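You operate a simulated robot arm through the tools that you are given. There is no shell and no other tool.

You run a simulated robot arm. Do the job below in one go: nothing can be reset, and whatever is moved stays where it is left.

TASK
Brake the dryer car and square the three bricks up to the bar.
Fine: Brake first. Slide each brick end-on against the knob bar; push gently, fresh-pressed bricks chip under a squeeze, knock or drop. The brake stays on.

Only the result counts: the job must be done as asked and must still hold three seconds after the hand-in. Knocking over, shifting, dropping, spilling or breaking anything else fails it.

THE ROBOT
A 6-joint arm with a three-finger gripper, fixed in place. Base frame: the origin is on the floor under the middle of its stand, x ahead of it, y to its left, z up. Readings come in m, degrees, newtons and seconds.
It reaches about 1.213 m from its shoulder. Its first joint turns from -166.0 to 166.0 degrees. Payload 4.89 kg.
The tool frame sits at the grasp point between the pads (the TCP): z along the fingers, y along the line on which they close. The tips reach 0.03 m beyond it. The gripper opens to 0.164 m; its body begins 0.125 m behind the TCP.
Orientation is that of the tool frame in the base frame, as a unit quaternion [x, y, z, w]. With the fingers straight down and closing along the base's y, the tool's x points along the base's -x, its y along +y and its z along -z.

THE INTERFACE
- The arm moves only by the tool nudge_tool. Its argument "moves" is a list of rows, each a list of 7 numbers: the shift along the base's x, y, z in m, then the turn, a rotation vector about the base's x, y, z in degrees, then the closure in counts, from 0 (fully open) to 255 (shut). In form: [[dx, dy, dz, ax, ay, az, hand], ...]. A call has 1 to 20 rows; each row shifts and turns the commanded pose from where the row before left it. Each row takes 0.2 s and may step no farther than 0.05 m and 8.6 degrees from the row before; otherwise, or with a gripper value out of range, the whole call is refused. A pose out of reach is approached as far as the arm can. The call stops where the force on the tool passes 90 N (or 10 N more than at its start, if that is more) or the arm is blocked; 0.2 s more then pass. The fingers move at their own pace (about 0.108 m/s each) and stop on an object; they squeeze with about 22 N. The grip force told is the motor's: it shows also when the fingers shut on nothing. Time passes only in rows, and 0.2 s behind the last, so rows that do not move let the fingers close. The reply holds the time, the measured pose of the TCP, the force on the tool along the base axes, the opening and the grip force, in the units named above and with some noise, with the torque about the TCP (base axes, N m) and any sound that the robot's microphone picked up.
- Cameras (640 x 400 px; columns grow to the right, rows downward): "scene" is fixed at [0.0493, -0.6483, 1.4035]; the picture's right is [-0.59, -0.81, 0.00], its down [-0.22, 0.16, -0.96] and it looks along [0.78, -0.57, -0.27] (base axes); focal length 214 px, centre (320, 200). "wrist" rides on the gripper at [0.076, -0.002, -0.152] in the tool frame; the picture's right is [0.02, 1.00, 0.00], its down [-0.88, 0.02, -0.47] and it looks along [-0.47, 0.01, 0.88] (tool axes); focal length 247 px, centre (320, 200). There is no depth. A picture from a camera that has moved, and an enlarged one, comes with that camera's place and axes in the base frame and with its lens.
- camera(camera): a new picture of that camera. The clock stands still meanwhile.
- slide_trunk(by): moves the trunk up (or, below 0, down) by that many m; the arm rides with it, the base frame stays. It gives what a move gives, with no picture.
- enlarge(camera, box): a new picture of the part [left, top, right, bottom] of that camera's present view, enlarged. The clock stands still meanwhile.
- finish_job(): hands the job in; it is judged then, once.

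Places have to be worked out from the pictures, the camera data and where the tool is seen. Open the gripper and draw the arm clear of the work before you hand the job in, unless the task says otherwise.

The tools are called after "Emit:" as a command line: name --pt "numbers of a row" for each row, then --argument value for the rest, lists and objects as JSON in quotes. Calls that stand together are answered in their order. nudge_tool: Moves the arm, as the interface text tells. Its arguments: {"type":"object","properties":{"moves":{"type":"array","items":{"type":"array","items":{"type":"number"}}}},"required":["moves"]} The other tools are called the same way: slide_trunk (by) moves the trunk up or down; camera (camera) takes a picture; enlarge (camera, box) takes an enlarged picture of a part of a camera's view; finish_job () hands the job in.

At the start:

```text
time_s: 0.0
position: [0.5702, -0.2714, 1.1233]
ee_rot: [0.0, 1.0, 0.0, -0.001]
wrist_force: [1.1, 0.1, 0.2]
wrist_torque: [0.0, 0.02, 0.01]
opening: 0.1636
grip_force: 0.1
trunk travel left (down, up): [-0.175, 0.215]
```

scene: 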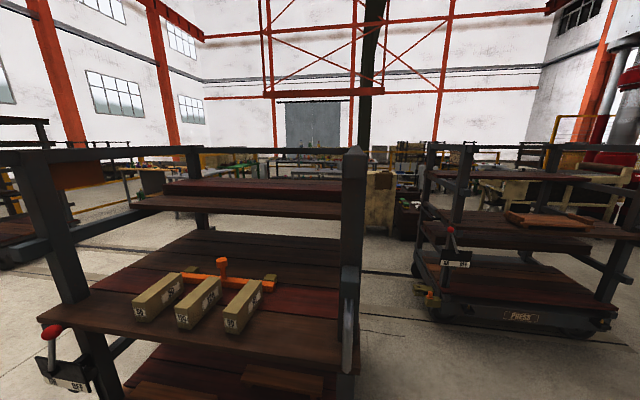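
wrist: 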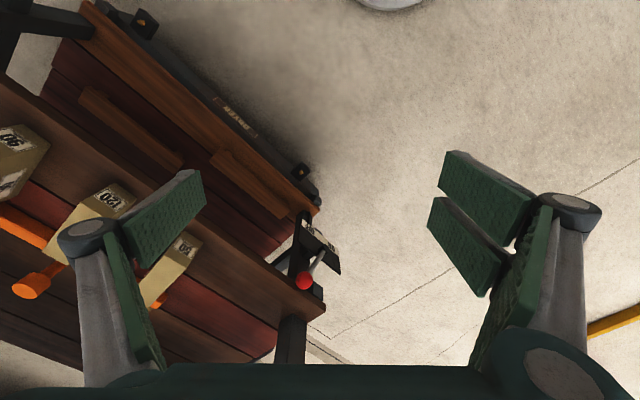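

I start by looking closer at the rack, the brake lever with red knob and the bricks from the scene camera, before moving anything.

Emit:
enlarge --camera "scene" --box '[0, 300, 160, 400]'

Emit:
enlarge --camera "scene" --box '[110, 240, 302, 360]'

Emit:
enlarge --camera "wrist" --box '[220, 180, 380, 280]'

Emit:
enlarge --camera "wrist" --box '[0, 80, 320, 280]'

Emit:
enlarge --camera "scene" --box '[400, 200, 560, 300]'

```text
4.00 times, centred on (80, 350) of scene
camera zoom: at [0.0493, -0.6483, 1.4035], right [-0.59, -0.81, 0.0], down [-0.22, 0.16, -0.96], along [0.78, -0.57, -0.27], focal length 858 px, centre (1280, -400)
```

zoom: 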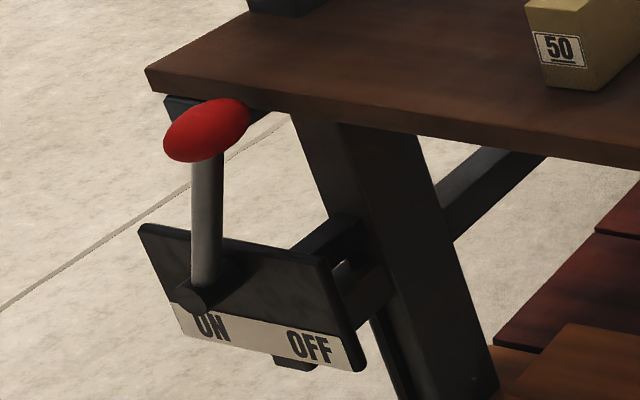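

```text
3.33 times, centred on (206, 300) of scene
camera zoom: at [0.0493, -0.6483, 1.4035], right [-0.59, -0.81, 0.0], down [-0.22, 0.16, -0.96], along [0.78, -0.57, -0.27], focal length 715 px, centre (700, -133)
```

zoom: 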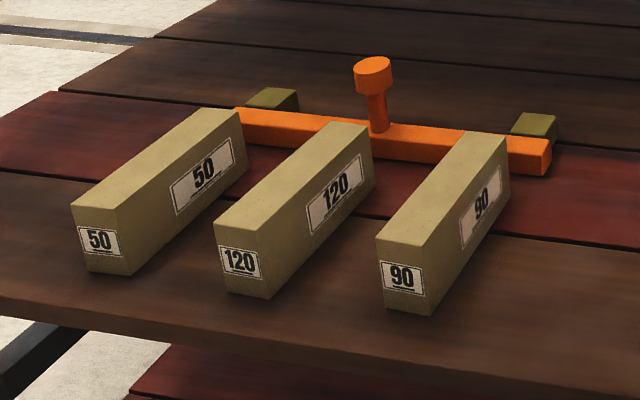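

```text
4.00 times, centred on (300, 230) of wrist
camera zoom: at [0.4925, -0.273, 1.2742], right [-0.02, 1.0, 0.0], down [0.88, 0.02, 0.47], along [0.47, 0.01, -0.88], focal length 988 px, centre (400, 80)
```

zoom: 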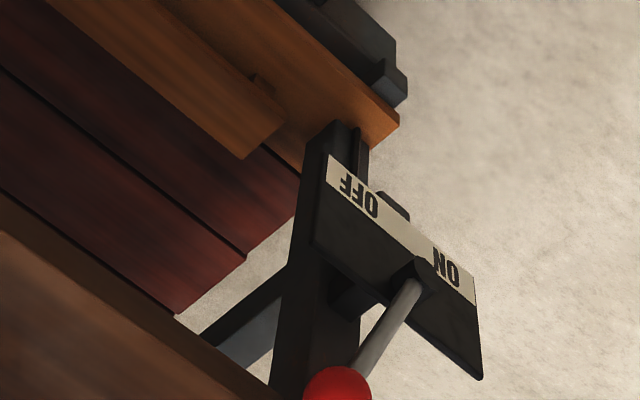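

```text
2.00 times, centred on (160, 180) of wrist
camera zoom: at [0.4925, -0.273, 1.2742], right [-0.02, 1.0, 0.0], down [0.88, 0.02, 0.47], along [0.47, 0.01, -0.88], focal length 494 px, centre (640, 240)
```

zoom: 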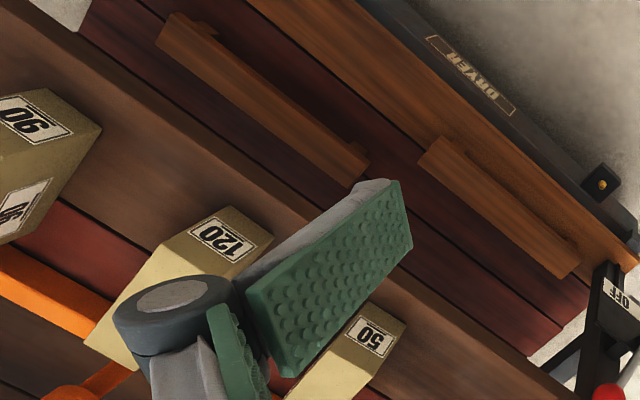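

```text
4.00 times, centred on (480, 250) of scene
camera zoom: at [0.0493, -0.6483, 1.4035], right [-0.59, -0.81, 0.0], down [-0.22, 0.16, -0.96], along [0.78, -0.57, -0.27], focal length 858 px, centre (-320, 0)
```

zoom: 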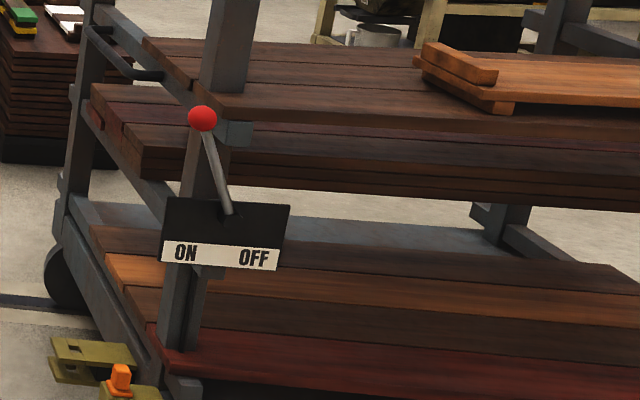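

The knob triangulates to about (0.937, -0.299, 0.849), and the car stands at roughly 45° to my base with the bricks near (0.65–0.85, -0.5…-0.75). I'll turn the wrist about -42° around z and back off slightly so the wrist camera looks square into the car.

Emit:
nudge_tool --pt "-0.02 -0.02 0.02 0 0 -8.4 0" --pt "-0.02 -0.02 0.02 0 0 -8.4 0" --pt "-0.02 -0.02 0.02 0 0 -8.4 0" --pt "-0.02 -0.02 0.02 0 0 -8.4 0" --pt "-0.02 -0.02 0.02 0 0 -8.4 0" --pt "0 0 0 0 0 0 0"

Emit:
camera --camera "wrist"

Emit:
camera --camera "scene"

```text
time_s: 1.4
position: [0.4695, -0.3708, 1.2216]
ee_rot: [0.359, 0.933, 0.0, 0.0]
wrist_force: [-0.5, 0.2, -0.5]
wrist_torque: [0.02, -0.02, -0.01]
opening: 0.164
grip_force: 0.1
trunk travel left (down, up): [-0.175, 0.215]
```

```text
taken
camera wrist: at [0.4115, -0.3214, 1.3742], right [0.65, 0.76, 0.0], down [0.67, -0.58, 0.47], along [0.36, -0.31, -0.88], focal length 247 px, centre (320, 200)
```

wrist: 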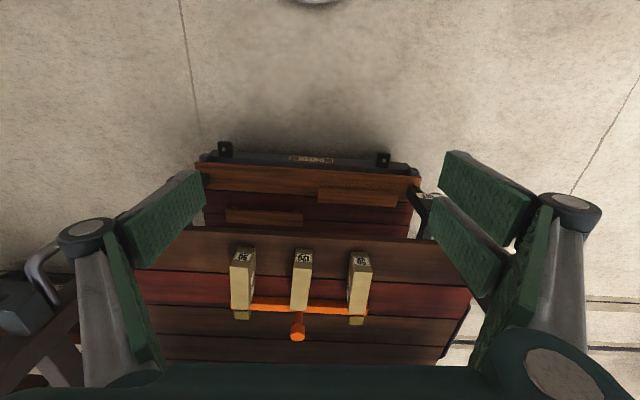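

```text
taken
```

scene: 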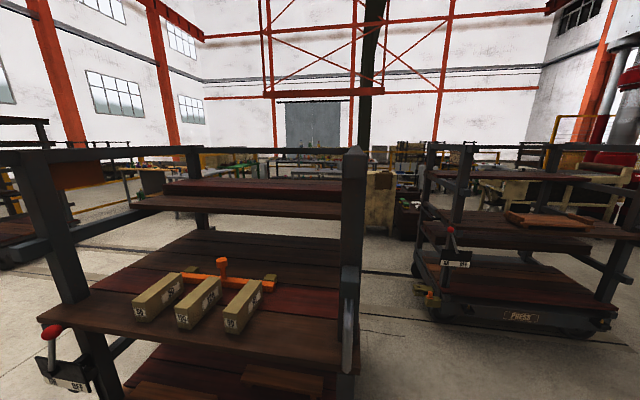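

The view is now square to the car. I'll zoom in on the bricks, the bar and the brake from here.

Emit:
enlarge --camera "wrist" --box '[200, 230, 408, 360]'

Emit:
enlarge --camera "wrist" --box '[370, 160, 530, 260]'

Emit:
enlarge --camera "scene" --box '[0, 120, 384, 360]'

```text
3.08 times, centred on (304, 295) of wrist
camera zoom: at [0.4115, -0.3214, 1.3742], right [0.65, 0.76, 0.0], down [0.67, -0.58, 0.47], along [0.36, -0.31, -0.88], focal length 760 px, centre (369, -92)
```

zoom: 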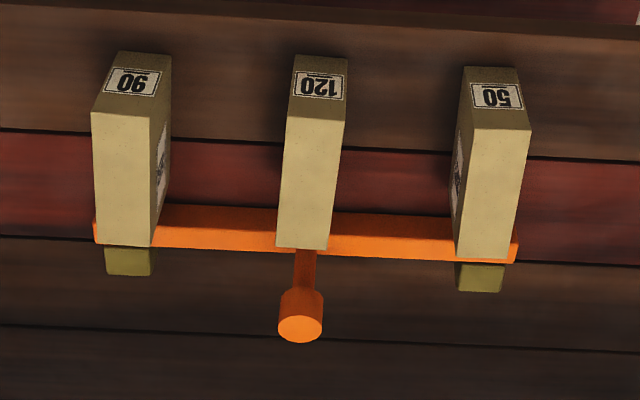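

```text
4.00 times, centred on (450, 210) of wrist
camera zoom: at [0.4115, -0.3214, 1.3742], right [0.65, 0.76, 0.0], down [0.67, -0.58, 0.47], along [0.36, -0.31, -0.88], focal length 988 px, centre (-200, 160)
```

zoom: 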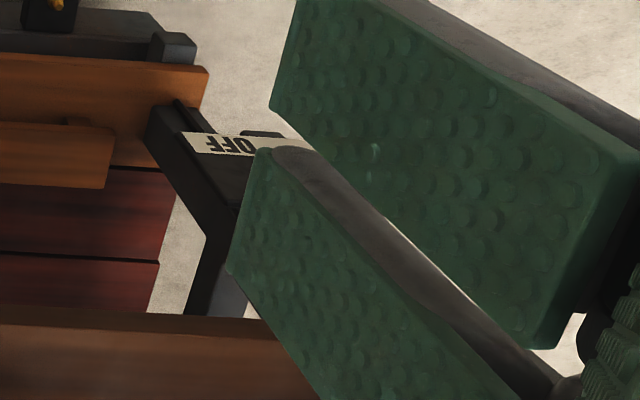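

```text
1.67 times, centred on (192, 240) of scene
camera zoom: at [0.0493, -0.6483, 1.4035], right [-0.59, -0.81, 0.0], down [-0.22, 0.16, -0.96], along [0.78, -0.57, -0.27], focal length 358 px, centre (533, 133)
```

zoom: 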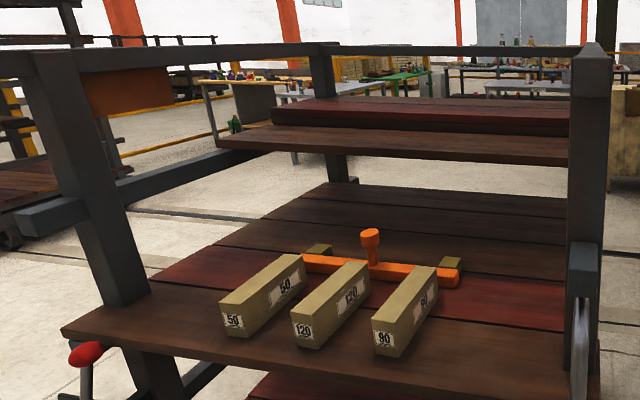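

The brake lever runs from a hub near (0.975,-0.251,0.687) up to the knob and leans toward OFF; ON is the other way, along about (0.72,0.70). I'll shift the hand toward the brake side, keeping well away from the car, and tilt the camera up a bit to map the post, rail stub and plate.

Emit:
nudge_tool --pt "0.025 0.035 0.0 0 0 -4 0" --pt "0.025 0.035 0.0 -5.97 -5.77 0 0" --pt "0.025 0.035 0.0 -5.97 -5.77 0 0" --pt "0.025 0.035 0.0 -5.97 -5.77 0 0" --pt "0.025 0.035 0 0 0 0 0" --pt "0.025 0.035 0 0 0 0 0" --pt "0.02 0.035 0 0 0 0 0" --pt "0.0 0.035 0 0 0 0 0" --pt "0 0 0 0 0 0 0"

Emit:
camera --camera "wrist"

Emit:
camera --camera "scene"

```text
time_s: 3.4
position: [0.6391, -0.0926, 1.2237]
ee_rot: [0.382, 0.899, -0.085, 0.198]
wrist_force: [0.6, -0.3, -0.4]
wrist_torque: [0.01, 0.04, -0.02]
opening: 0.164
grip_force: 0.1
trunk travel left (down, up): [-0.175, 0.215]
```

```text
taken
camera wrist: at [0.5448, 0.0026, 1.3282], right [0.71, 0.71, -0.01], down [0.43, -0.42, 0.8], along [0.56, -0.57, -0.6], focal length 247 px, centre (320, 200)
```

wrist: 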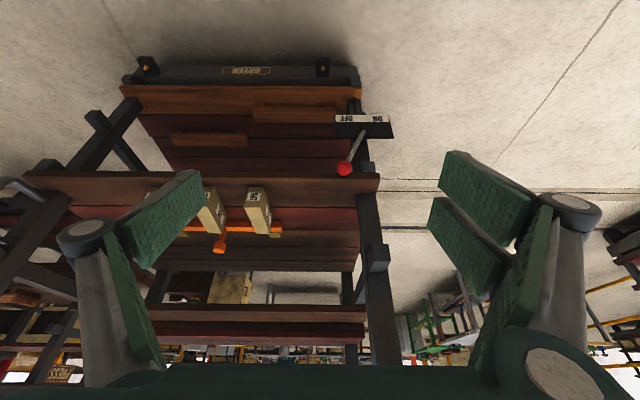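

```text
taken
```

scene: 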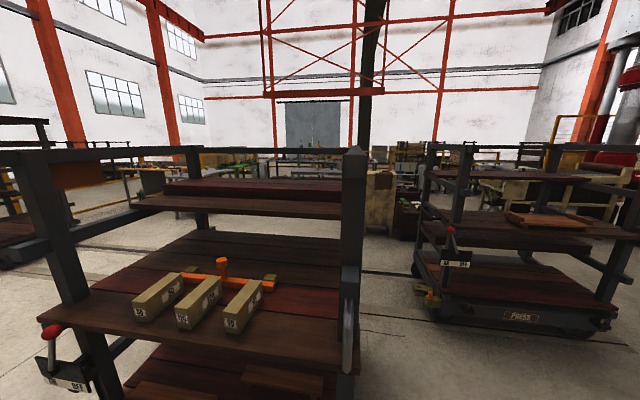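

This view shows the whole front. I'll enlarge the brake/post area and the bricks.

Emit:
enlarge --camera "wrist" --box '[280, 90, 440, 190]'

Emit:
enlarge --camera "wrist" --box '[180, 165, 420, 315]'

Emit:
enlarge --camera "wrist" --box '[100, 230, 420, 380]'

```text
4.00 times, centred on (360, 140) of wrist
camera zoom: at [0.5448, 0.0026, 1.3282], right [0.71, 0.71, -0.01], down [0.43, -0.42, 0.8], along [0.56, -0.57, -0.6], focal length 988 px, centre (160, 440)
```

zoom: 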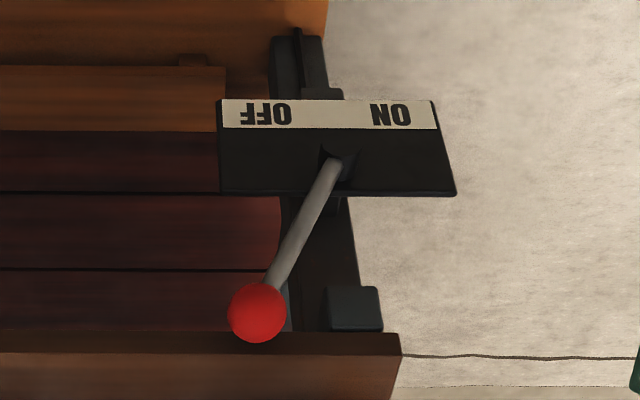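

```text
2.67 times, centred on (300, 240) of wrist
camera zoom: at [0.5448, 0.0026, 1.3282], right [0.71, 0.71, -0.01], down [0.43, -0.42, 0.8], along [0.56, -0.57, -0.6], focal length 659 px, centre (373, 93)
```

zoom: 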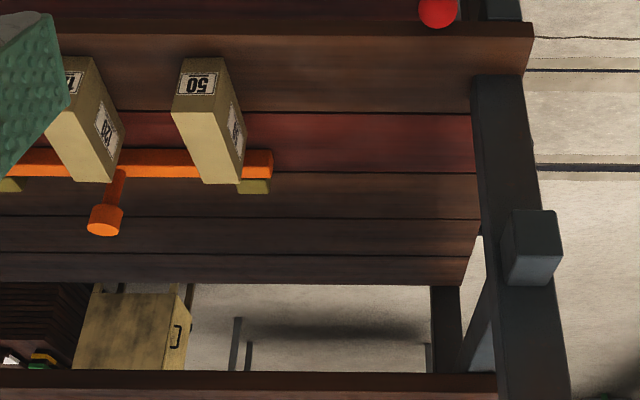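

```text
2.00 times, centred on (260, 305) of wrist
camera zoom: at [0.5448, 0.0026, 1.3282], right [0.71, 0.71, -0.01], down [0.43, -0.42, 0.8], along [0.56, -0.57, -0.6], focal length 494 px, centre (440, -10)
```

zoom: 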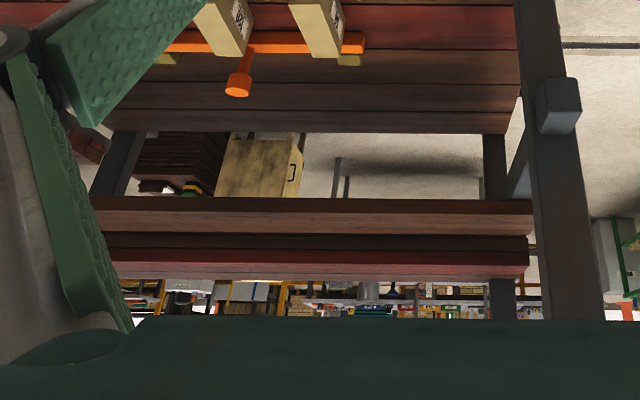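

The knob is at about (0.935,-0.2995,0.850), radius 2 cm, and just in front of the shelf edge; the car is yawed -45° and the lever leans ~22° toward OFF. I'll tilt the hand to ~55° forward, part-close the fingers and go to a point about 15 cm short of the knob.

Emit:
nudge_tool --pt "0.0218 -0.0119 -0.0303 -5.3 -5.3 0.3 60" --pt "0.0218 -0.0119 -0.0303 -5.3 -5.3 0.3 90" --pt "0.0218 -0.0119 -0.0303 -5.3 -5.3 0.3 110" --pt "0.0218 -0.0119 -0.0303 -5.3 -5.3 0.2 110" --pt "0.0218 -0.0119 -0.0303 0 0 0 110" --pt "0.0218 -0.0119 -0.0303 0 0 0 110" --pt "0.0218 -0.0119 -0.0303 0 0 0 110" --pt "0.0218 -0.0119 -0.0303 0 0 0 110" --pt "0.0218 -0.0119 -0.0303 0 0 0 110" --pt "0 0 0 0 0 0 110"

Emit:
camera --camera "wrist"

Emit:
camera --camera "scene"

```text
time_s: 5.6
position: [0.8341, -0.1988, 0.9499]
ee_rot: [0.34, 0.82, -0.175, 0.426]
wrist_force: [-0.3, -0.9, -0.1]
wrist_torque: [-0.03, 0.03, -0.04]
opening: 0.0935
grip_force: 0.1
trunk travel left (down, up): [-0.175, 0.215]
```

```text
taken
camera wrist: at [0.7133, -0.0814, 0.9751], right [0.7, 0.72, -0.01], down [0.1, -0.07, 0.99], along [0.71, -0.69, -0.12], focal length 247 px, centre (320, 200)
```

wrist: 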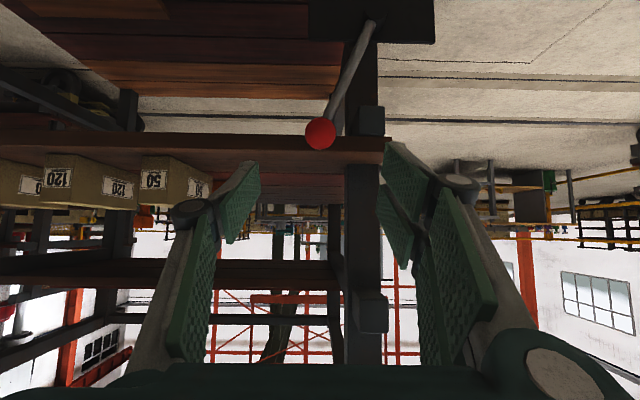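

```text
taken
```

scene: 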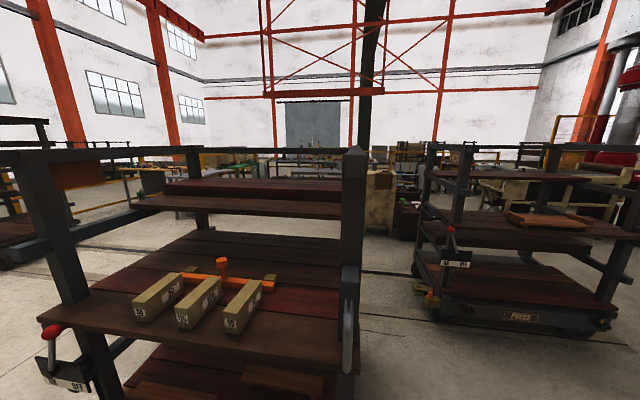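

The knob lies centred between the fingers at the expected place. I'll go in two thirds of the way along the finger direction and check.

Emit:
nudge_tool --pt "0.0118 -0.0118 -0.0113 0 0 0 110" --pt "0.0118 -0.0118 -0.0113 0 0 0 110" --pt "0.0118 -0.0118 -0.0113 0 0 0 110" --pt "0.0118 -0.0118 -0.0113 0 0 0 110" --pt "0.0118 -0.0118 -0.0113 0 0 0 110" --pt "0 0 0 0 0 0 110"

Emit:
camera --camera "wrist"

Emit:
enlarge --camera "scene" --box '[0, 250, 160, 350]'

```text
time_s: 7.0
position: [0.8938, -0.2592, 0.8944]
ee_rot: [0.339, 0.82, -0.174, 0.427]
wrist_force: [0.9, -0.6, -0.2]
wrist_torque: [-0.01, 0.03, -0.02]
opening: 0.0933
grip_force: 0.1
trunk travel left (down, up): [-0.175, 0.215]
```

```text
taken
camera wrist: at [0.7729, -0.1404, 0.918], right [0.7, 0.72, -0.01], down [0.1, -0.07, 0.99], along [0.71, -0.69, -0.12], focal length 247 px, centre (320, 200)
```

wrist: 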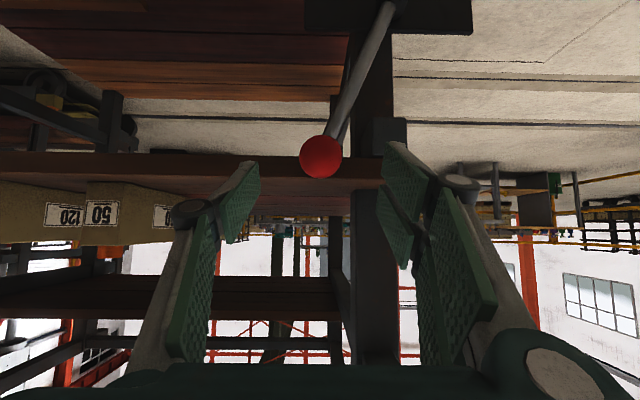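

```text
4.00 times, centred on (80, 300) of scene
camera zoom: at [0.0493, -0.6483, 1.4035], right [-0.59, -0.81, 0.0], down [-0.22, 0.16, -0.96], along [0.78, -0.57, -0.27], focal length 858 px, centre (1280, -200)
```

zoom: 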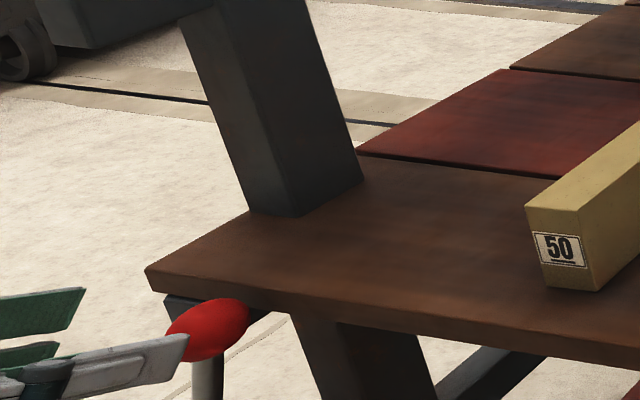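

Fingertips are at the knob's height with the knob between them. I'll go in another ~3.3 cm and check again.

Emit:
nudge_tool --pt "0.0093 -0.0093 -0.0097 0 0 0 110" --pt "0.0093 -0.0093 -0.0097 0 0 0 110" --pt "0 0 0 0 0 0 110"

Emit:
enlarge --camera "wrist" --box '[200, 80, 440, 230]'

Emit:
enlarge --camera "scene" --box '[0, 270, 160, 370]'

```text
time_s: 7.8
position: [0.915, -0.2759, 0.8762]
ee_rot: [0.339, 0.821, -0.173, 0.426]
wrist_force: [0.9, 0.2, 0.5]
wrist_torque: [0.0, -0.01, -0.02]
opening: 0.0932
grip_force: 0.1
trunk travel left (down, up): [-0.175, 0.215]
```

```text
2.67 times, centred on (320, 155) of wrist
camera zoom: at [0.7926, -0.1583, 0.8991], right [0.7, 0.72, -0.01], down [0.1, -0.07, 0.99], along [0.71, -0.69, -0.12], focal length 659 px, centre (320, 320)
```

zoom: 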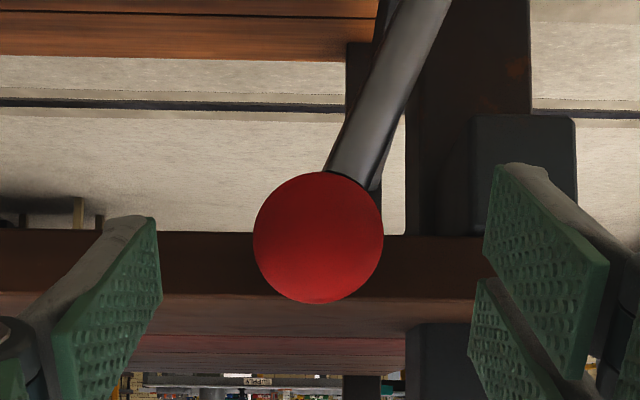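

```text
4.00 times, centred on (80, 320) of scene
camera zoom: at [0.0493, -0.6483, 1.4035], right [-0.59, -0.81, 0.0], down [-0.22, 0.16, -0.96], along [0.78, -0.57, -0.27], focal length 858 px, centre (1280, -280)
```

zoom: 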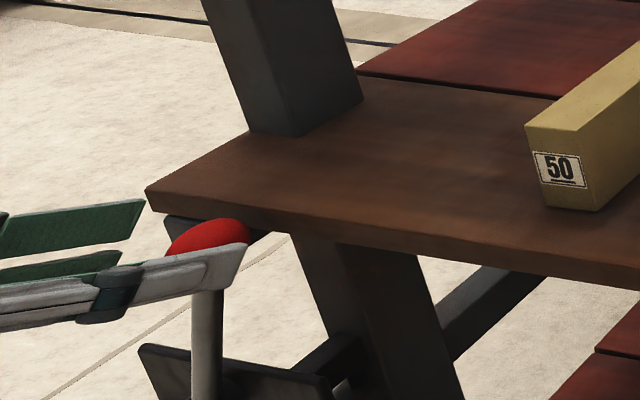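

The near fingertip is level with the knob but only just at its centre. I'll go in ~2 cm more along the fingers so the pad covers the knob.

Emit:
nudge_tool --pt "0.0057 -0.0057 -0.006 0 0 0 110" --pt "0.0057 -0.0057 -0.006 0 0 0 110" --pt "0 0 0 0 0 0 110"

Emit:
enlarge --camera "wrist" --box '[200, 80, 440, 230]'

Emit:
enlarge --camera "scene" --box '[0, 270, 160, 370]'

```text
time_s: 8.6
position: [0.9253, -0.288, 0.862]
ee_rot: [0.339, 0.82, -0.174, 0.427]
wrist_force: [0.1, -0.1, 0.6]
wrist_torque: [0.0, -0.02, 0.01]
opening: 0.0934
grip_force: 0.0
trunk travel left (down, up): [-0.175, 0.215]
```

```text
2.67 times, centred on (320, 155) of wrist
camera zoom: at [0.804, -0.1694, 0.8865], right [0.7, 0.72, -0.01], down [0.1, -0.07, 0.99], along [0.71, -0.69, -0.12], focal length 659 px, centre (320, 320)
```

zoom: 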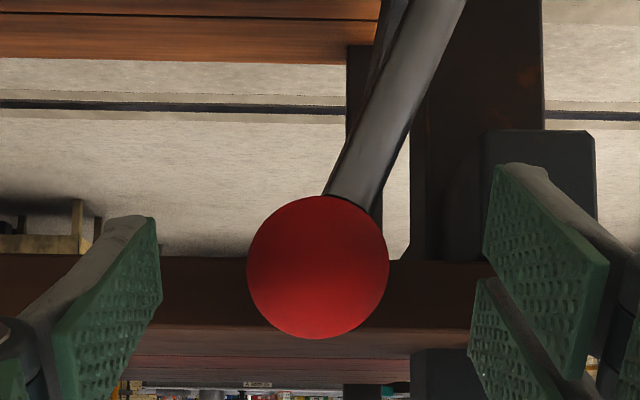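

```text
4.00 times, centred on (80, 320) of scene
camera zoom: at [0.0493, -0.6483, 1.4035], right [-0.59, -0.81, 0.0], down [-0.22, 0.16, -0.96], along [0.78, -0.57, -0.27], focal length 858 px, centre (1280, -280)
```

zoom: 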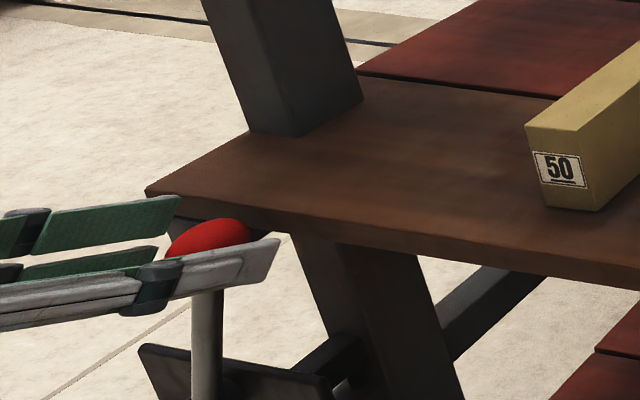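

The single finger's pad now covers the knob's OFF side. I push along +r (0.707, 0.707) steadily toward ON, watching force and sound.

Emit:
nudge_tool --pt "0.0057 0.0057 0 0 0 0 110" --pt "0.0057 0.0057 0 0 0 0 110" --pt "0.0057 0.0057 0 0 0 0 110" --pt "0.0057 0.0057 0 0 0 0 110" --pt "0.0057 0.0057 0 0 0 0 110" --pt "0.0057 0.0057 0 0 0 0 110" --pt "0.0057 0.0057 0 0 0 0 110" --pt "0.0057 0.0057 0 0 0 0 110" --pt "0.0057 0.0057 0 0 0 0 110" --pt "0.0057 0.0057 0 0 0 0 110"

Emit:
camera --camera "wrist"

Emit:
enlarge --camera "scene" --box '[0, 270, 160, 370]'

```text
time_s: 10.8
position: [0.9808, -0.2313, 0.8636]
ee_rot: [0.34, 0.82, -0.175, 0.426]
wrist_force: [-0.1, 0.1, -0.2]
wrist_torque: [0.04, -0.01, 0.0]
opening: 0.0934
grip_force: 0.1
trunk travel left (down, up): [-0.175, 0.215]
```

```text
taken
camera wrist: at [0.8601, -0.1126, 0.887], right [0.7, 0.72, -0.01], down [0.1, -0.07, 0.99], along [0.71, -0.69, -0.12], focal length 247 px, centre (320, 200)
```

wrist: 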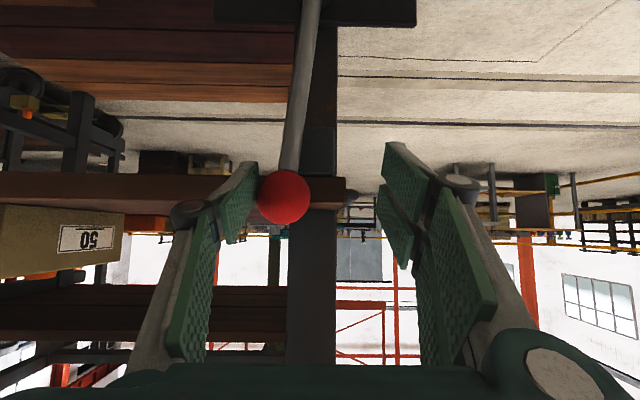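

```text
4.00 times, centred on (80, 320) of scene
camera zoom: at [0.0493, -0.6483, 1.4035], right [-0.59, -0.81, 0.0], down [-0.22, 0.16, -0.96], along [0.78, -0.57, -0.27], focal length 858 px, centre (1280, -280)
```

zoom: 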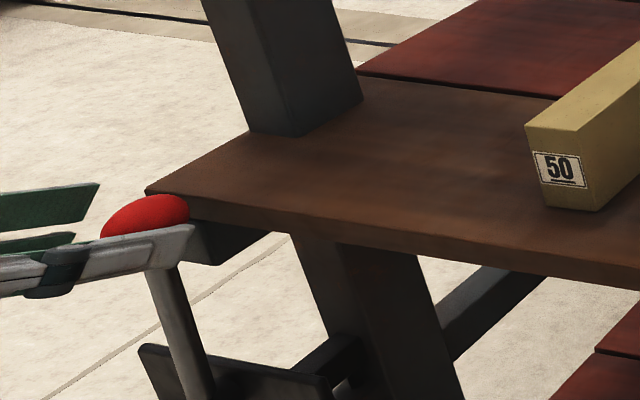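

The lever moves freely and is now near mid-travel; the car hasn't shifted. I continue toward ON.

Emit:
nudge_tool --pt "0.0057 0.0057 0 0 0 0 110" --pt "0.0057 0.0057 0 0 0 0 110" --pt "0.0057 0.0057 0 0 0 0 110" --pt "0.0057 0.0057 0 0 0 0 110" --pt "0.0057 0.0057 0 0 0 0 110" --pt "0.0057 0.0057 0 0 0 0 110"

Emit:
camera --camera "wrist"

Emit:
enlarge --camera "scene" --box '[0, 270, 160, 370]'

```text
time_s: 12.2
position: [1.0142, -0.1953, 0.8634]
ee_rot: [0.339, 0.82, -0.174, 0.427]
wrist_force: [0.3, -0.4, 0.3]
wrist_torque: [0.02, 0.0, 0.02]
opening: 0.0935
grip_force: 0.0
trunk travel left (down, up): [-0.175, 0.215]
```

```text
taken
camera wrist: at [0.8941, -0.0789, 0.887], right [0.7, 0.72, -0.01], down [0.1, -0.07, 0.99], along [0.71, -0.69, -0.12], focal length 247 px, centre (320, 200)
```

wrist: 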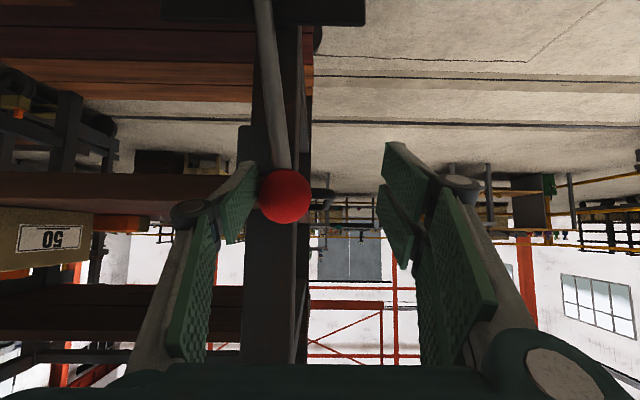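

```text
4.00 times, centred on (80, 320) of scene
camera zoom: at [0.0493, -0.6483, 1.4035], right [-0.59, -0.81, 0.0], down [-0.22, 0.16, -0.96], along [0.78, -0.57, -0.27], focal length 858 px, centre (1280, -280)
```

zoom: 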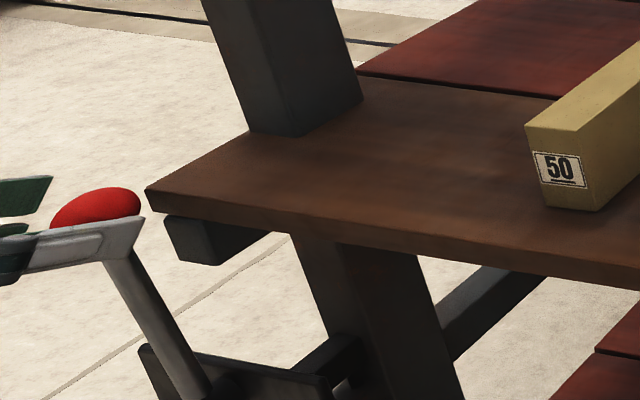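

Lever is past vertical with no resistance. I keep pushing in smaller steps until it meets its stop or clicks.

Emit:
nudge_tool --pt "0.0057 0.0057 0 0 0 0 110" --pt "0.0057 0.0057 0 0 0 0 110" --pt "0.0043 0.0043 0 0 0 0 110" --pt "0.0043 0.0043 0 0 0 0 110"

Emit:
camera --camera "wrist"

Emit:
enlarge --camera "scene" --box '[0, 270, 160, 370]'

```text
time_s: 13.2
position: [1.0366, -0.1775, 0.8634]
ee_rot: [0.339, 0.82, -0.174, 0.427]
wrist_force: [0.2, -0.2, 0.1]
wrist_torque: [0.0, 0.0, 0.0]
opening: 0.0933
grip_force: 0.1
trunk travel left (down, up): [-0.175, 0.215]
```

```text
taken
camera wrist: at [0.9149, -0.0595, 0.8867], right [0.7, 0.72, -0.01], down [0.1, -0.07, 0.99], along [0.71, -0.69, -0.12], focal length 247 px, centre (320, 200)
```

wrist: 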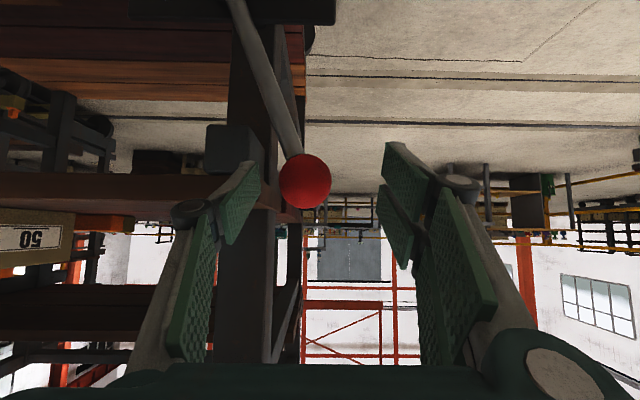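

```text
4.00 times, centred on (80, 320) of scene
camera zoom: at [0.0493, -0.6483, 1.4035], right [-0.59, -0.81, 0.0], down [-0.22, 0.16, -0.96], along [0.78, -0.57, -0.27], focal length 858 px, centre (1280, -280)
```

zoom: 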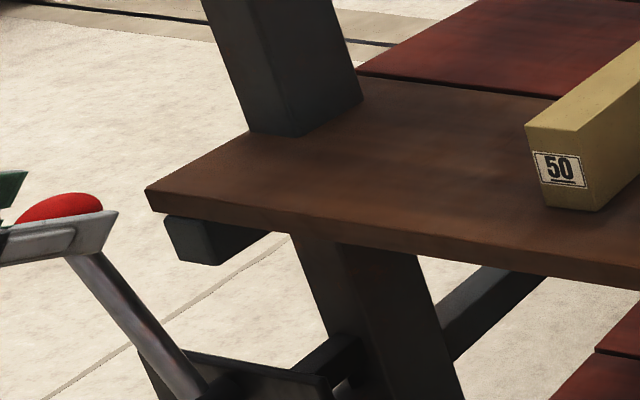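

The knob has run ahead of the finger (about r=0.596), so it snapped over to the ON side. I'll follow gently ~1.2 cm to check whether it sits on its stop.

Emit:
nudge_tool --pt "0.0028 0.0028 0 0 0 0 110" --pt "0.0028 0.0028 0 0 0 0 110" --pt "0.0028 0.0028 0 0 0 0 110" --pt "0 0 0 0 0 0 110"

Emit:
camera --camera "wrist"

```text
time_s: 14.2
position: [1.0444, -0.1687, 0.8629]
ee_rot: [0.339, 0.82, -0.174, 0.427]
wrist_force: [-0.4, 0.5, 1.2]
wrist_torque: [0.01, 0.02, 0.02]
opening: 0.0931
grip_force: 0.1
trunk travel left (down, up): [-0.175, 0.215]
```

```text
taken
camera wrist: at [0.9233, -0.0512, 0.8866], right [0.7, 0.72, -0.01], down [0.1, -0.07, 0.99], along [0.71, -0.69, -0.12], focal length 247 px, centre (320, 200)
```

wrist: 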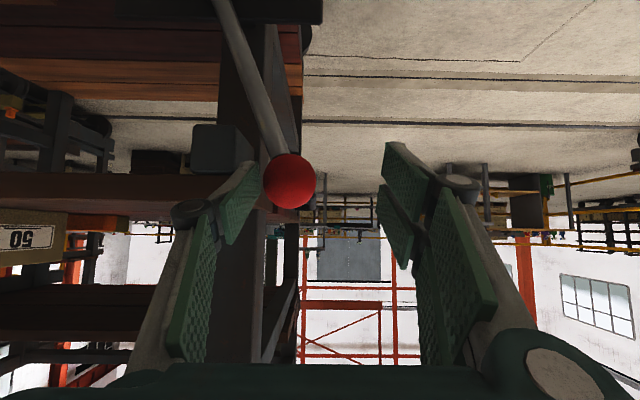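

The knob stays put in the world, so it appears to be resting at its ON stop. A light touch of a few mm will confirm it.

Emit:
nudge_tool --pt "0.0014 0.0014 0 0 0 0 110" --pt "0.0014 0.0014 0 0 0 0 110" --pt "0 0 0 0 0 0 110"

Emit:
camera --camera "wrist"

```text
time_s: 15.0
position: [1.0466, -0.1665, 0.8621]
ee_rot: [0.339, 0.82, -0.175, 0.426]
wrist_force: [-2.1, -3.2, -0.3]
wrist_torque: [-0.05, 0.01, 0.01]
opening: 0.0952
grip_force: 2.6
trunk travel left (down, up): [-0.175, 0.215]
```

```text
taken
camera wrist: at [0.9259, -0.0486, 0.8865], right [0.7, 0.72, -0.01], down [0.1, -0.07, 0.99], along [0.71, -0.69, -0.12], focal length 247 px, centre (320, 200)
```

wrist: 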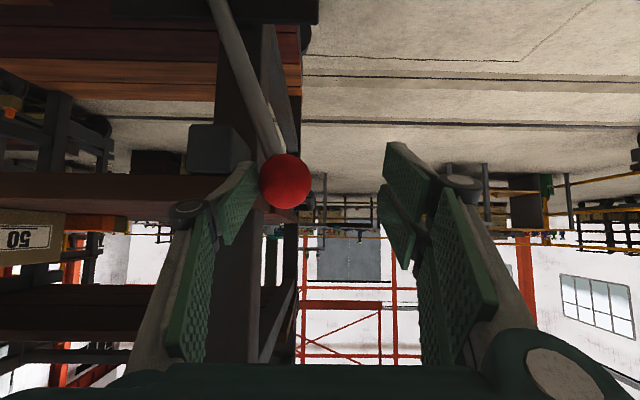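

Contact force of ~4 N with the lever not moving: it is at the ON stop. I centre the fingers around the knob again and back straight out along the finger direction.

Emit:
nudge_tool --pt "-0.0085 -0.0085 0 0 0 0 110" --pt "-0.0085 -0.0085 0 0 0 0 110" --pt "-0.0087 0.0087 0.0086 0 0 0 110" --pt "-0.0174 0.0174 0.0172 0 0 0 110" --pt "-0.0174 0.0174 0.0172 0 0 0 110" --pt "-0.0174 0.0174 0.0172 0 0 0 110" --pt "-0.0174 0.0174 0.0172 0 0 0 110" --pt "-0.0174 0.0174 0.0172 0 0 0 110" --pt "-0.0174 0.0174 0.0172 0 0 0 110" --pt "0 0 0 0 0 0 110"

Emit:
camera --camera "wrist"

Emit:
enlarge --camera "scene" --box '[0, 280, 160, 380]'

```text
time_s: 17.2
position: [0.9162, -0.068, 0.9753]
ee_rot: [0.339, 0.82, -0.174, 0.427]
wrist_force: [0.0, -0.3, 0.8]
wrist_torque: [0.02, 0.03, 0.01]
opening: 0.0934
grip_force: 0.1
trunk travel left (down, up): [-0.175, 0.215]
```

```text
taken
camera wrist: at [0.7945, 0.049, 0.9988], right [0.7, 0.72, -0.01], down [0.1, -0.07, 0.99], along [0.71, -0.69, -0.12], focal length 247 px, centre (320, 200)
```

wrist: 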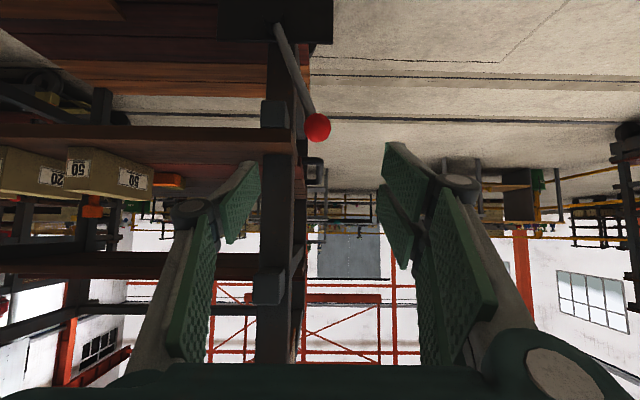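

```text
4.00 times, centred on (80, 330) of scene
camera zoom: at [0.0493, -0.6483, 1.4035], right [-0.59, -0.81, 0.0], down [-0.22, 0.16, -0.96], along [0.78, -0.57, -0.27], focal length 858 px, centre (1280, -320)
```

zoom: 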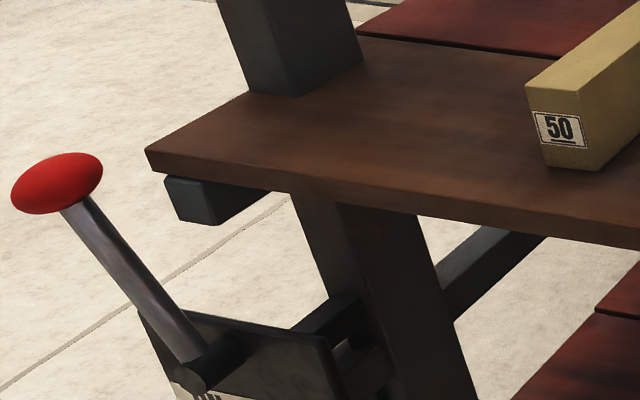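

The brake is on and holds (lever leaning to ON, label side confirmed). Now I move, clear in front of the car, to a viewing pose above the bricks with the hand vertical again.

Emit:
nudge_tool --pt "-0.0185 -0.0361 0.0139 0 0 0 110" --pt "-0.0185 -0.0361 0.0139 5.56 5.56 0 60" --pt "-0.0185 -0.0361 0.0139 5.56 5.56 0 0" --pt "-0.0185 -0.0361 0.0139 5.56 5.56 0 0" --pt "-0.0185 -0.0361 0.0139 5.56 5.56 0 0" --pt "-0.0185 -0.0361 0.0139 5.56 5.56 0 0" --pt "-0.0185 -0.0361 0.0139 5.56 5.56 0 0" --pt "-0.0185 -0.0361 0.0139 5.56 5.56 0 0" --pt "-0.0185 -0.0361 0.0139 0 0 0 0" --pt "-0.0185 -0.0361 0.0139 0 0 0 0" --pt "-0.0185 -0.0361 0.0139 0 0 0 0" --pt "-0.0185 -0.0361 0.0139 0 0 0 0" --pt "-0.0185 -0.0361 0.0139 0 0 0 0" --pt "-0.0185 -0.0361 0.0139 0 0 0 0" --pt "0 0 0 0 0 0 0"

Emit:
camera --camera "wrist"

Emit:
camera --camera "scene"

```text
time_s: 20.4
position: [0.6559, -0.5742, 1.1691]
ee_rot: [0.384, 0.923, 0.003, 0.0]
wrist_force: [0.2, -0.6, -0.5]
wrist_torque: [0.04, -0.08, -0.02]
opening: 0.1642
grip_force: 0.1
trunk travel left (down, up): [-0.175, 0.215]
```

```text
taken
camera wrist: at [0.601, -0.5225, 1.3215], right [0.69, 0.72, 0.0], down [0.63, -0.61, 0.47], along [0.34, -0.32, -0.88], focal length 247 px, centre (320, 200)
```

wrist: 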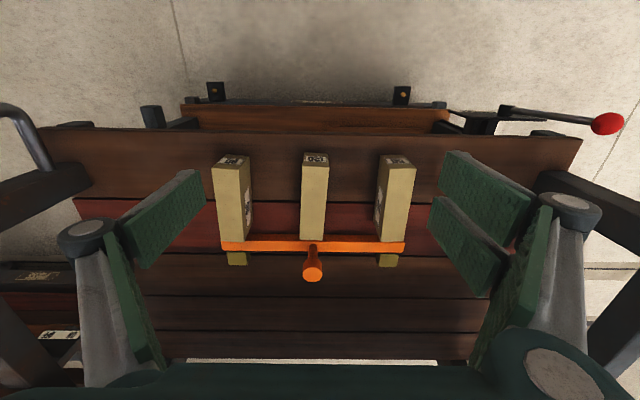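

```text
taken
```

scene: 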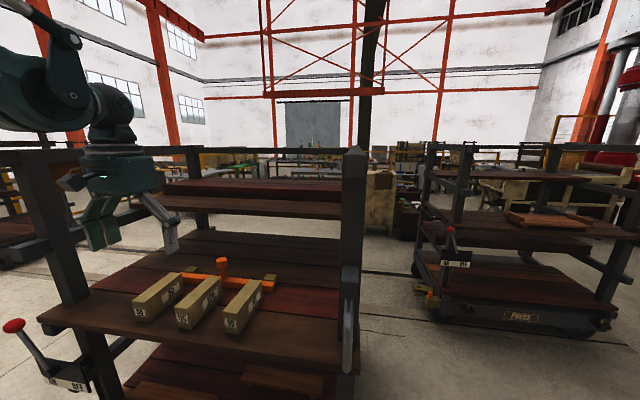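

Now precise close-ups of each brick's far end and the bar from this nearly overhead view.

Emit:
enlarge --camera "wrist" --box '[200, 145, 328, 225]'

Emit:
enlarge --camera "wrist" --box '[200, 205, 328, 285]'

Emit:
enlarge --camera "wrist" --box '[300, 145, 428, 225]'

Emit:
enlarge --camera "wrist" --box '[300, 205, 428, 285]'

```text
5.00 times, centred on (264, 185) of wrist
camera zoom: at [0.601, -0.5225, 1.3215], right [0.69, 0.72, 0.0], down [0.63, -0.61, 0.47], along [0.34, -0.32, -0.88], focal length 1235 px, centre (600, 275)
```

zoom: 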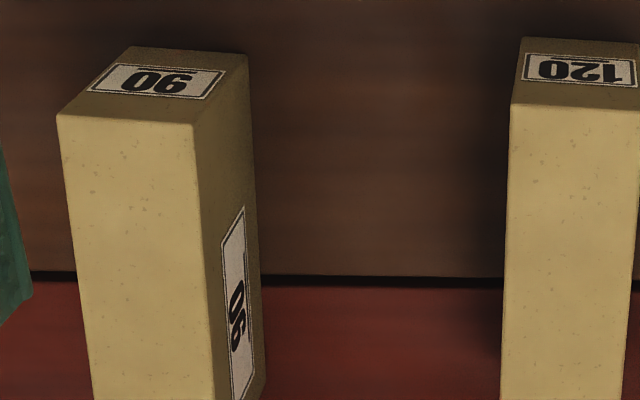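

```text
5.00 times, centred on (264, 245) of wrist
camera zoom: at [0.601, -0.5225, 1.3215], right [0.69, 0.72, 0.0], down [0.63, -0.61, 0.47], along [0.34, -0.32, -0.88], focal length 1235 px, centre (600, -25)
```

zoom: 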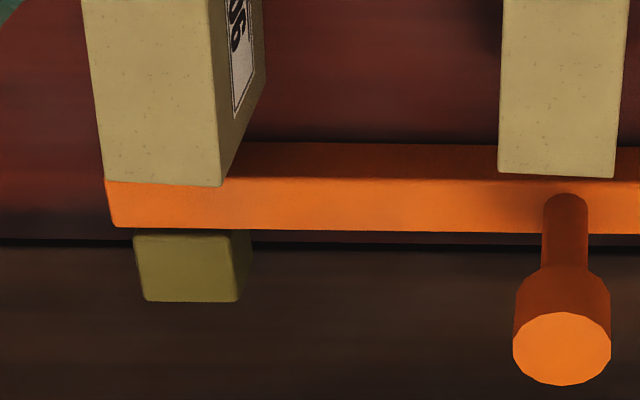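

```text
5.00 times, centred on (364, 185) of wrist
camera zoom: at [0.601, -0.5225, 1.3215], right [0.69, 0.72, 0.0], down [0.63, -0.61, 0.47], along [0.34, -0.32, -0.88], focal length 1235 px, centre (100, 275)
```

zoom: 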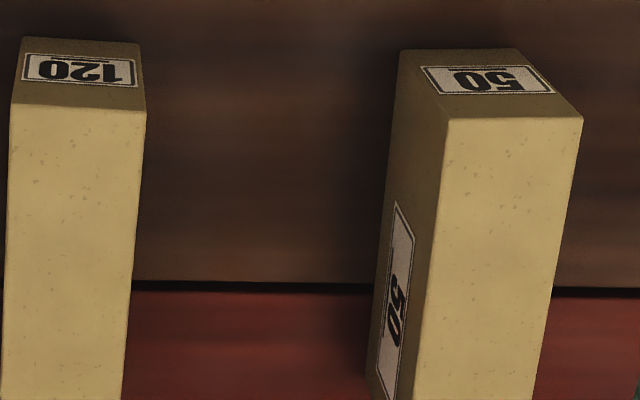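

```text
5.00 times, centred on (364, 245) of wrist
camera zoom: at [0.601, -0.5225, 1.3215], right [0.69, 0.72, 0.0], down [0.63, -0.61, 0.47], along [0.34, -0.32, -0.88], focal length 1235 px, centre (100, -25)
```

zoom: 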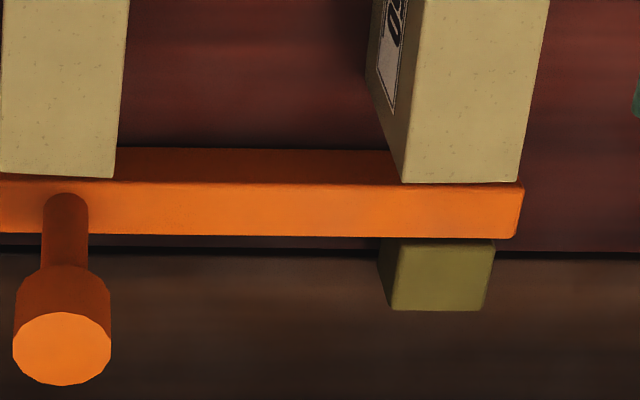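

Measurements in the car frame (f into the car, r along its front): bar face at f≈1.126, square to the car; bricks' near ends at f≈0.937–0.946, far ends ~31–39 mm short of the bar, yawed about +2° (50), −2.5° (120), −4° (90). I'll close the empty hand here in the air to see what pushing face the fingertips make.

Emit:
nudge_tool --pt "0 0 0.01 0 0 0 255" --pt "0 0 0.01 0 0 0 255" --pt "0 0 0 0 0 0 255" --pt "0 0 0 0 0 0 255" --pt "0 0 0 0 0 0 255"

Emit:
camera --camera "wrist"

Emit:
enlarge --camera "scene" --box '[0, 100, 240, 250]'

```text
time_s: 21.6
position: [0.6556, -0.5739, 1.1898]
ee_rot: [0.383, 0.924, 0.003, -0.001]
wrist_force: [0.4, 1.0, -0.5]
wrist_torque: [-0.01, -0.01, -0.02]
opening: 0.0001
grip_force: 21.9
trunk travel left (down, up): [-0.175, 0.215]
```

```text
taken
camera wrist: at [0.6006, -0.5225, 1.3406], right [0.69, 0.72, 0.0], down [0.63, -0.61, 0.47], along [0.34, -0.32, -0.88], focal length 247 px, centre (320, 200)
```

wrist: 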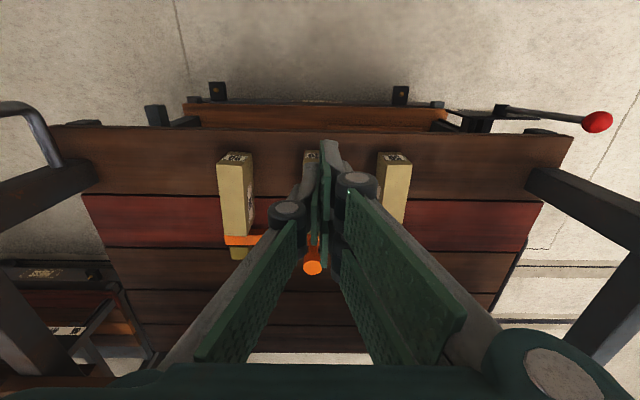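

```text
2.67 times, centred on (120, 175) of scene
camera zoom: at [0.0493, -0.6483, 1.4035], right [-0.59, -0.81, 0.0], down [-0.22, 0.16, -0.96], along [0.78, -0.57, -0.27], focal length 572 px, centre (853, 267)
```

zoom: 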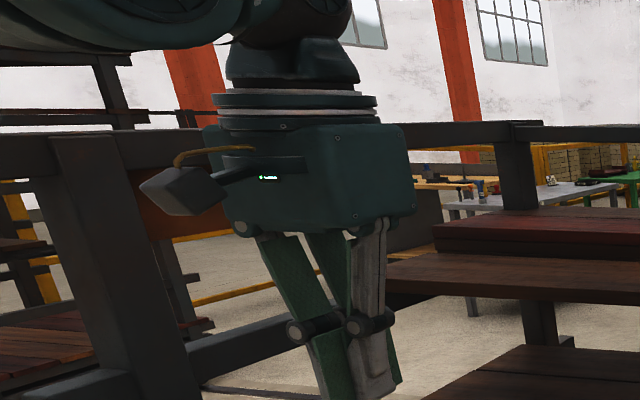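

Closed, the distal finger links are parallel plates; the two-finger side makes a straight edge ~7.5 cm wide, ideal as a squaring pusher. I'll turn the hand -90° so the two-finger side faces the bricks, tilt it 20° so the tips lead, staying in front of and above the bricks.

Emit:
nudge_tool --pt "0.0036 0.0106 0 0 0 -8.19 255" --pt "0.0036 0.0106 0 0 0 -8.19 255" --pt "0.0036 0.0106 0 0 0 -8.19 255" --pt "0.0036 0.0106 0 0 0 -8.19 255" --pt "0.0036 0.0106 0 0 0 -8.19 255" --pt "0.0036 0.0106 0 0 0 -8.19 255" --pt "0.0036 0.0106 0 0 0 -8.19 255" --pt "0.0036 0.0106 0 0 0 -8.19 255" --pt "0.0036 0.0106 0 0 0 -8.19 255" --pt "0.0036 0.0106 0 0 0 -8.19 255" --pt "0.0036 0.0106 0 0 0 -8.19 255" --pt "0.0036 0.0106 0 -4.71 -4.71 0 255" --pt "0.0036 0.0106 0 -4.71 -4.71 0 255" --pt "0.0036 0.0106 0 -4.71 -4.71 0 255" --pt "0 0 0 0 0 0 255"

Emit:
camera --camera "wrist"

Emit:
camera --camera "scene"

```text
time_s: 24.8
position: [0.7078, -0.426, 1.189]
ee_rot: [0.91, 0.375, 0.069, 0.162]
wrist_force: [-0.8, 0.5, 1.2]
wrist_torque: [-0.08, -0.06, -0.01]
opening: 0.0001
grip_force: 21.4
trunk travel left (down, up): [-0.175, 0.215]
```

```text
taken
camera wrist: at [0.7226, -0.3335, 1.3309], right [0.68, -0.65, 0.35], down [-0.73, -0.52, 0.45], along [-0.11, -0.56, -0.82], focal length 247 px, centre (320, 200)
```

wrist: 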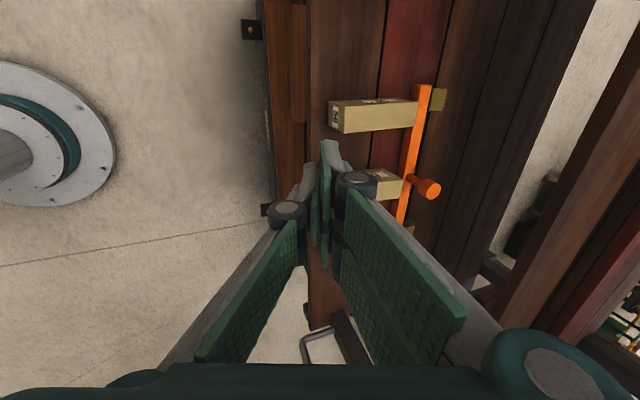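

```text
taken
```

scene: 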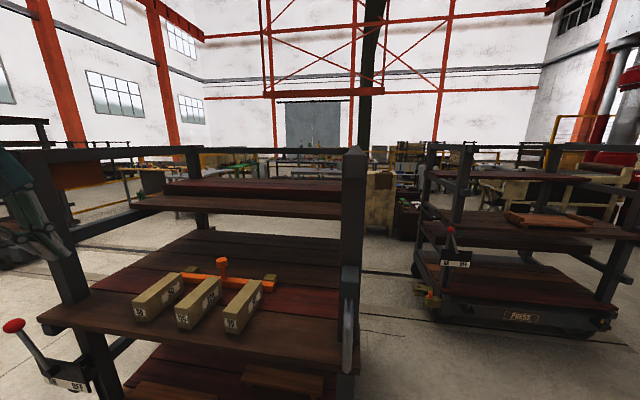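

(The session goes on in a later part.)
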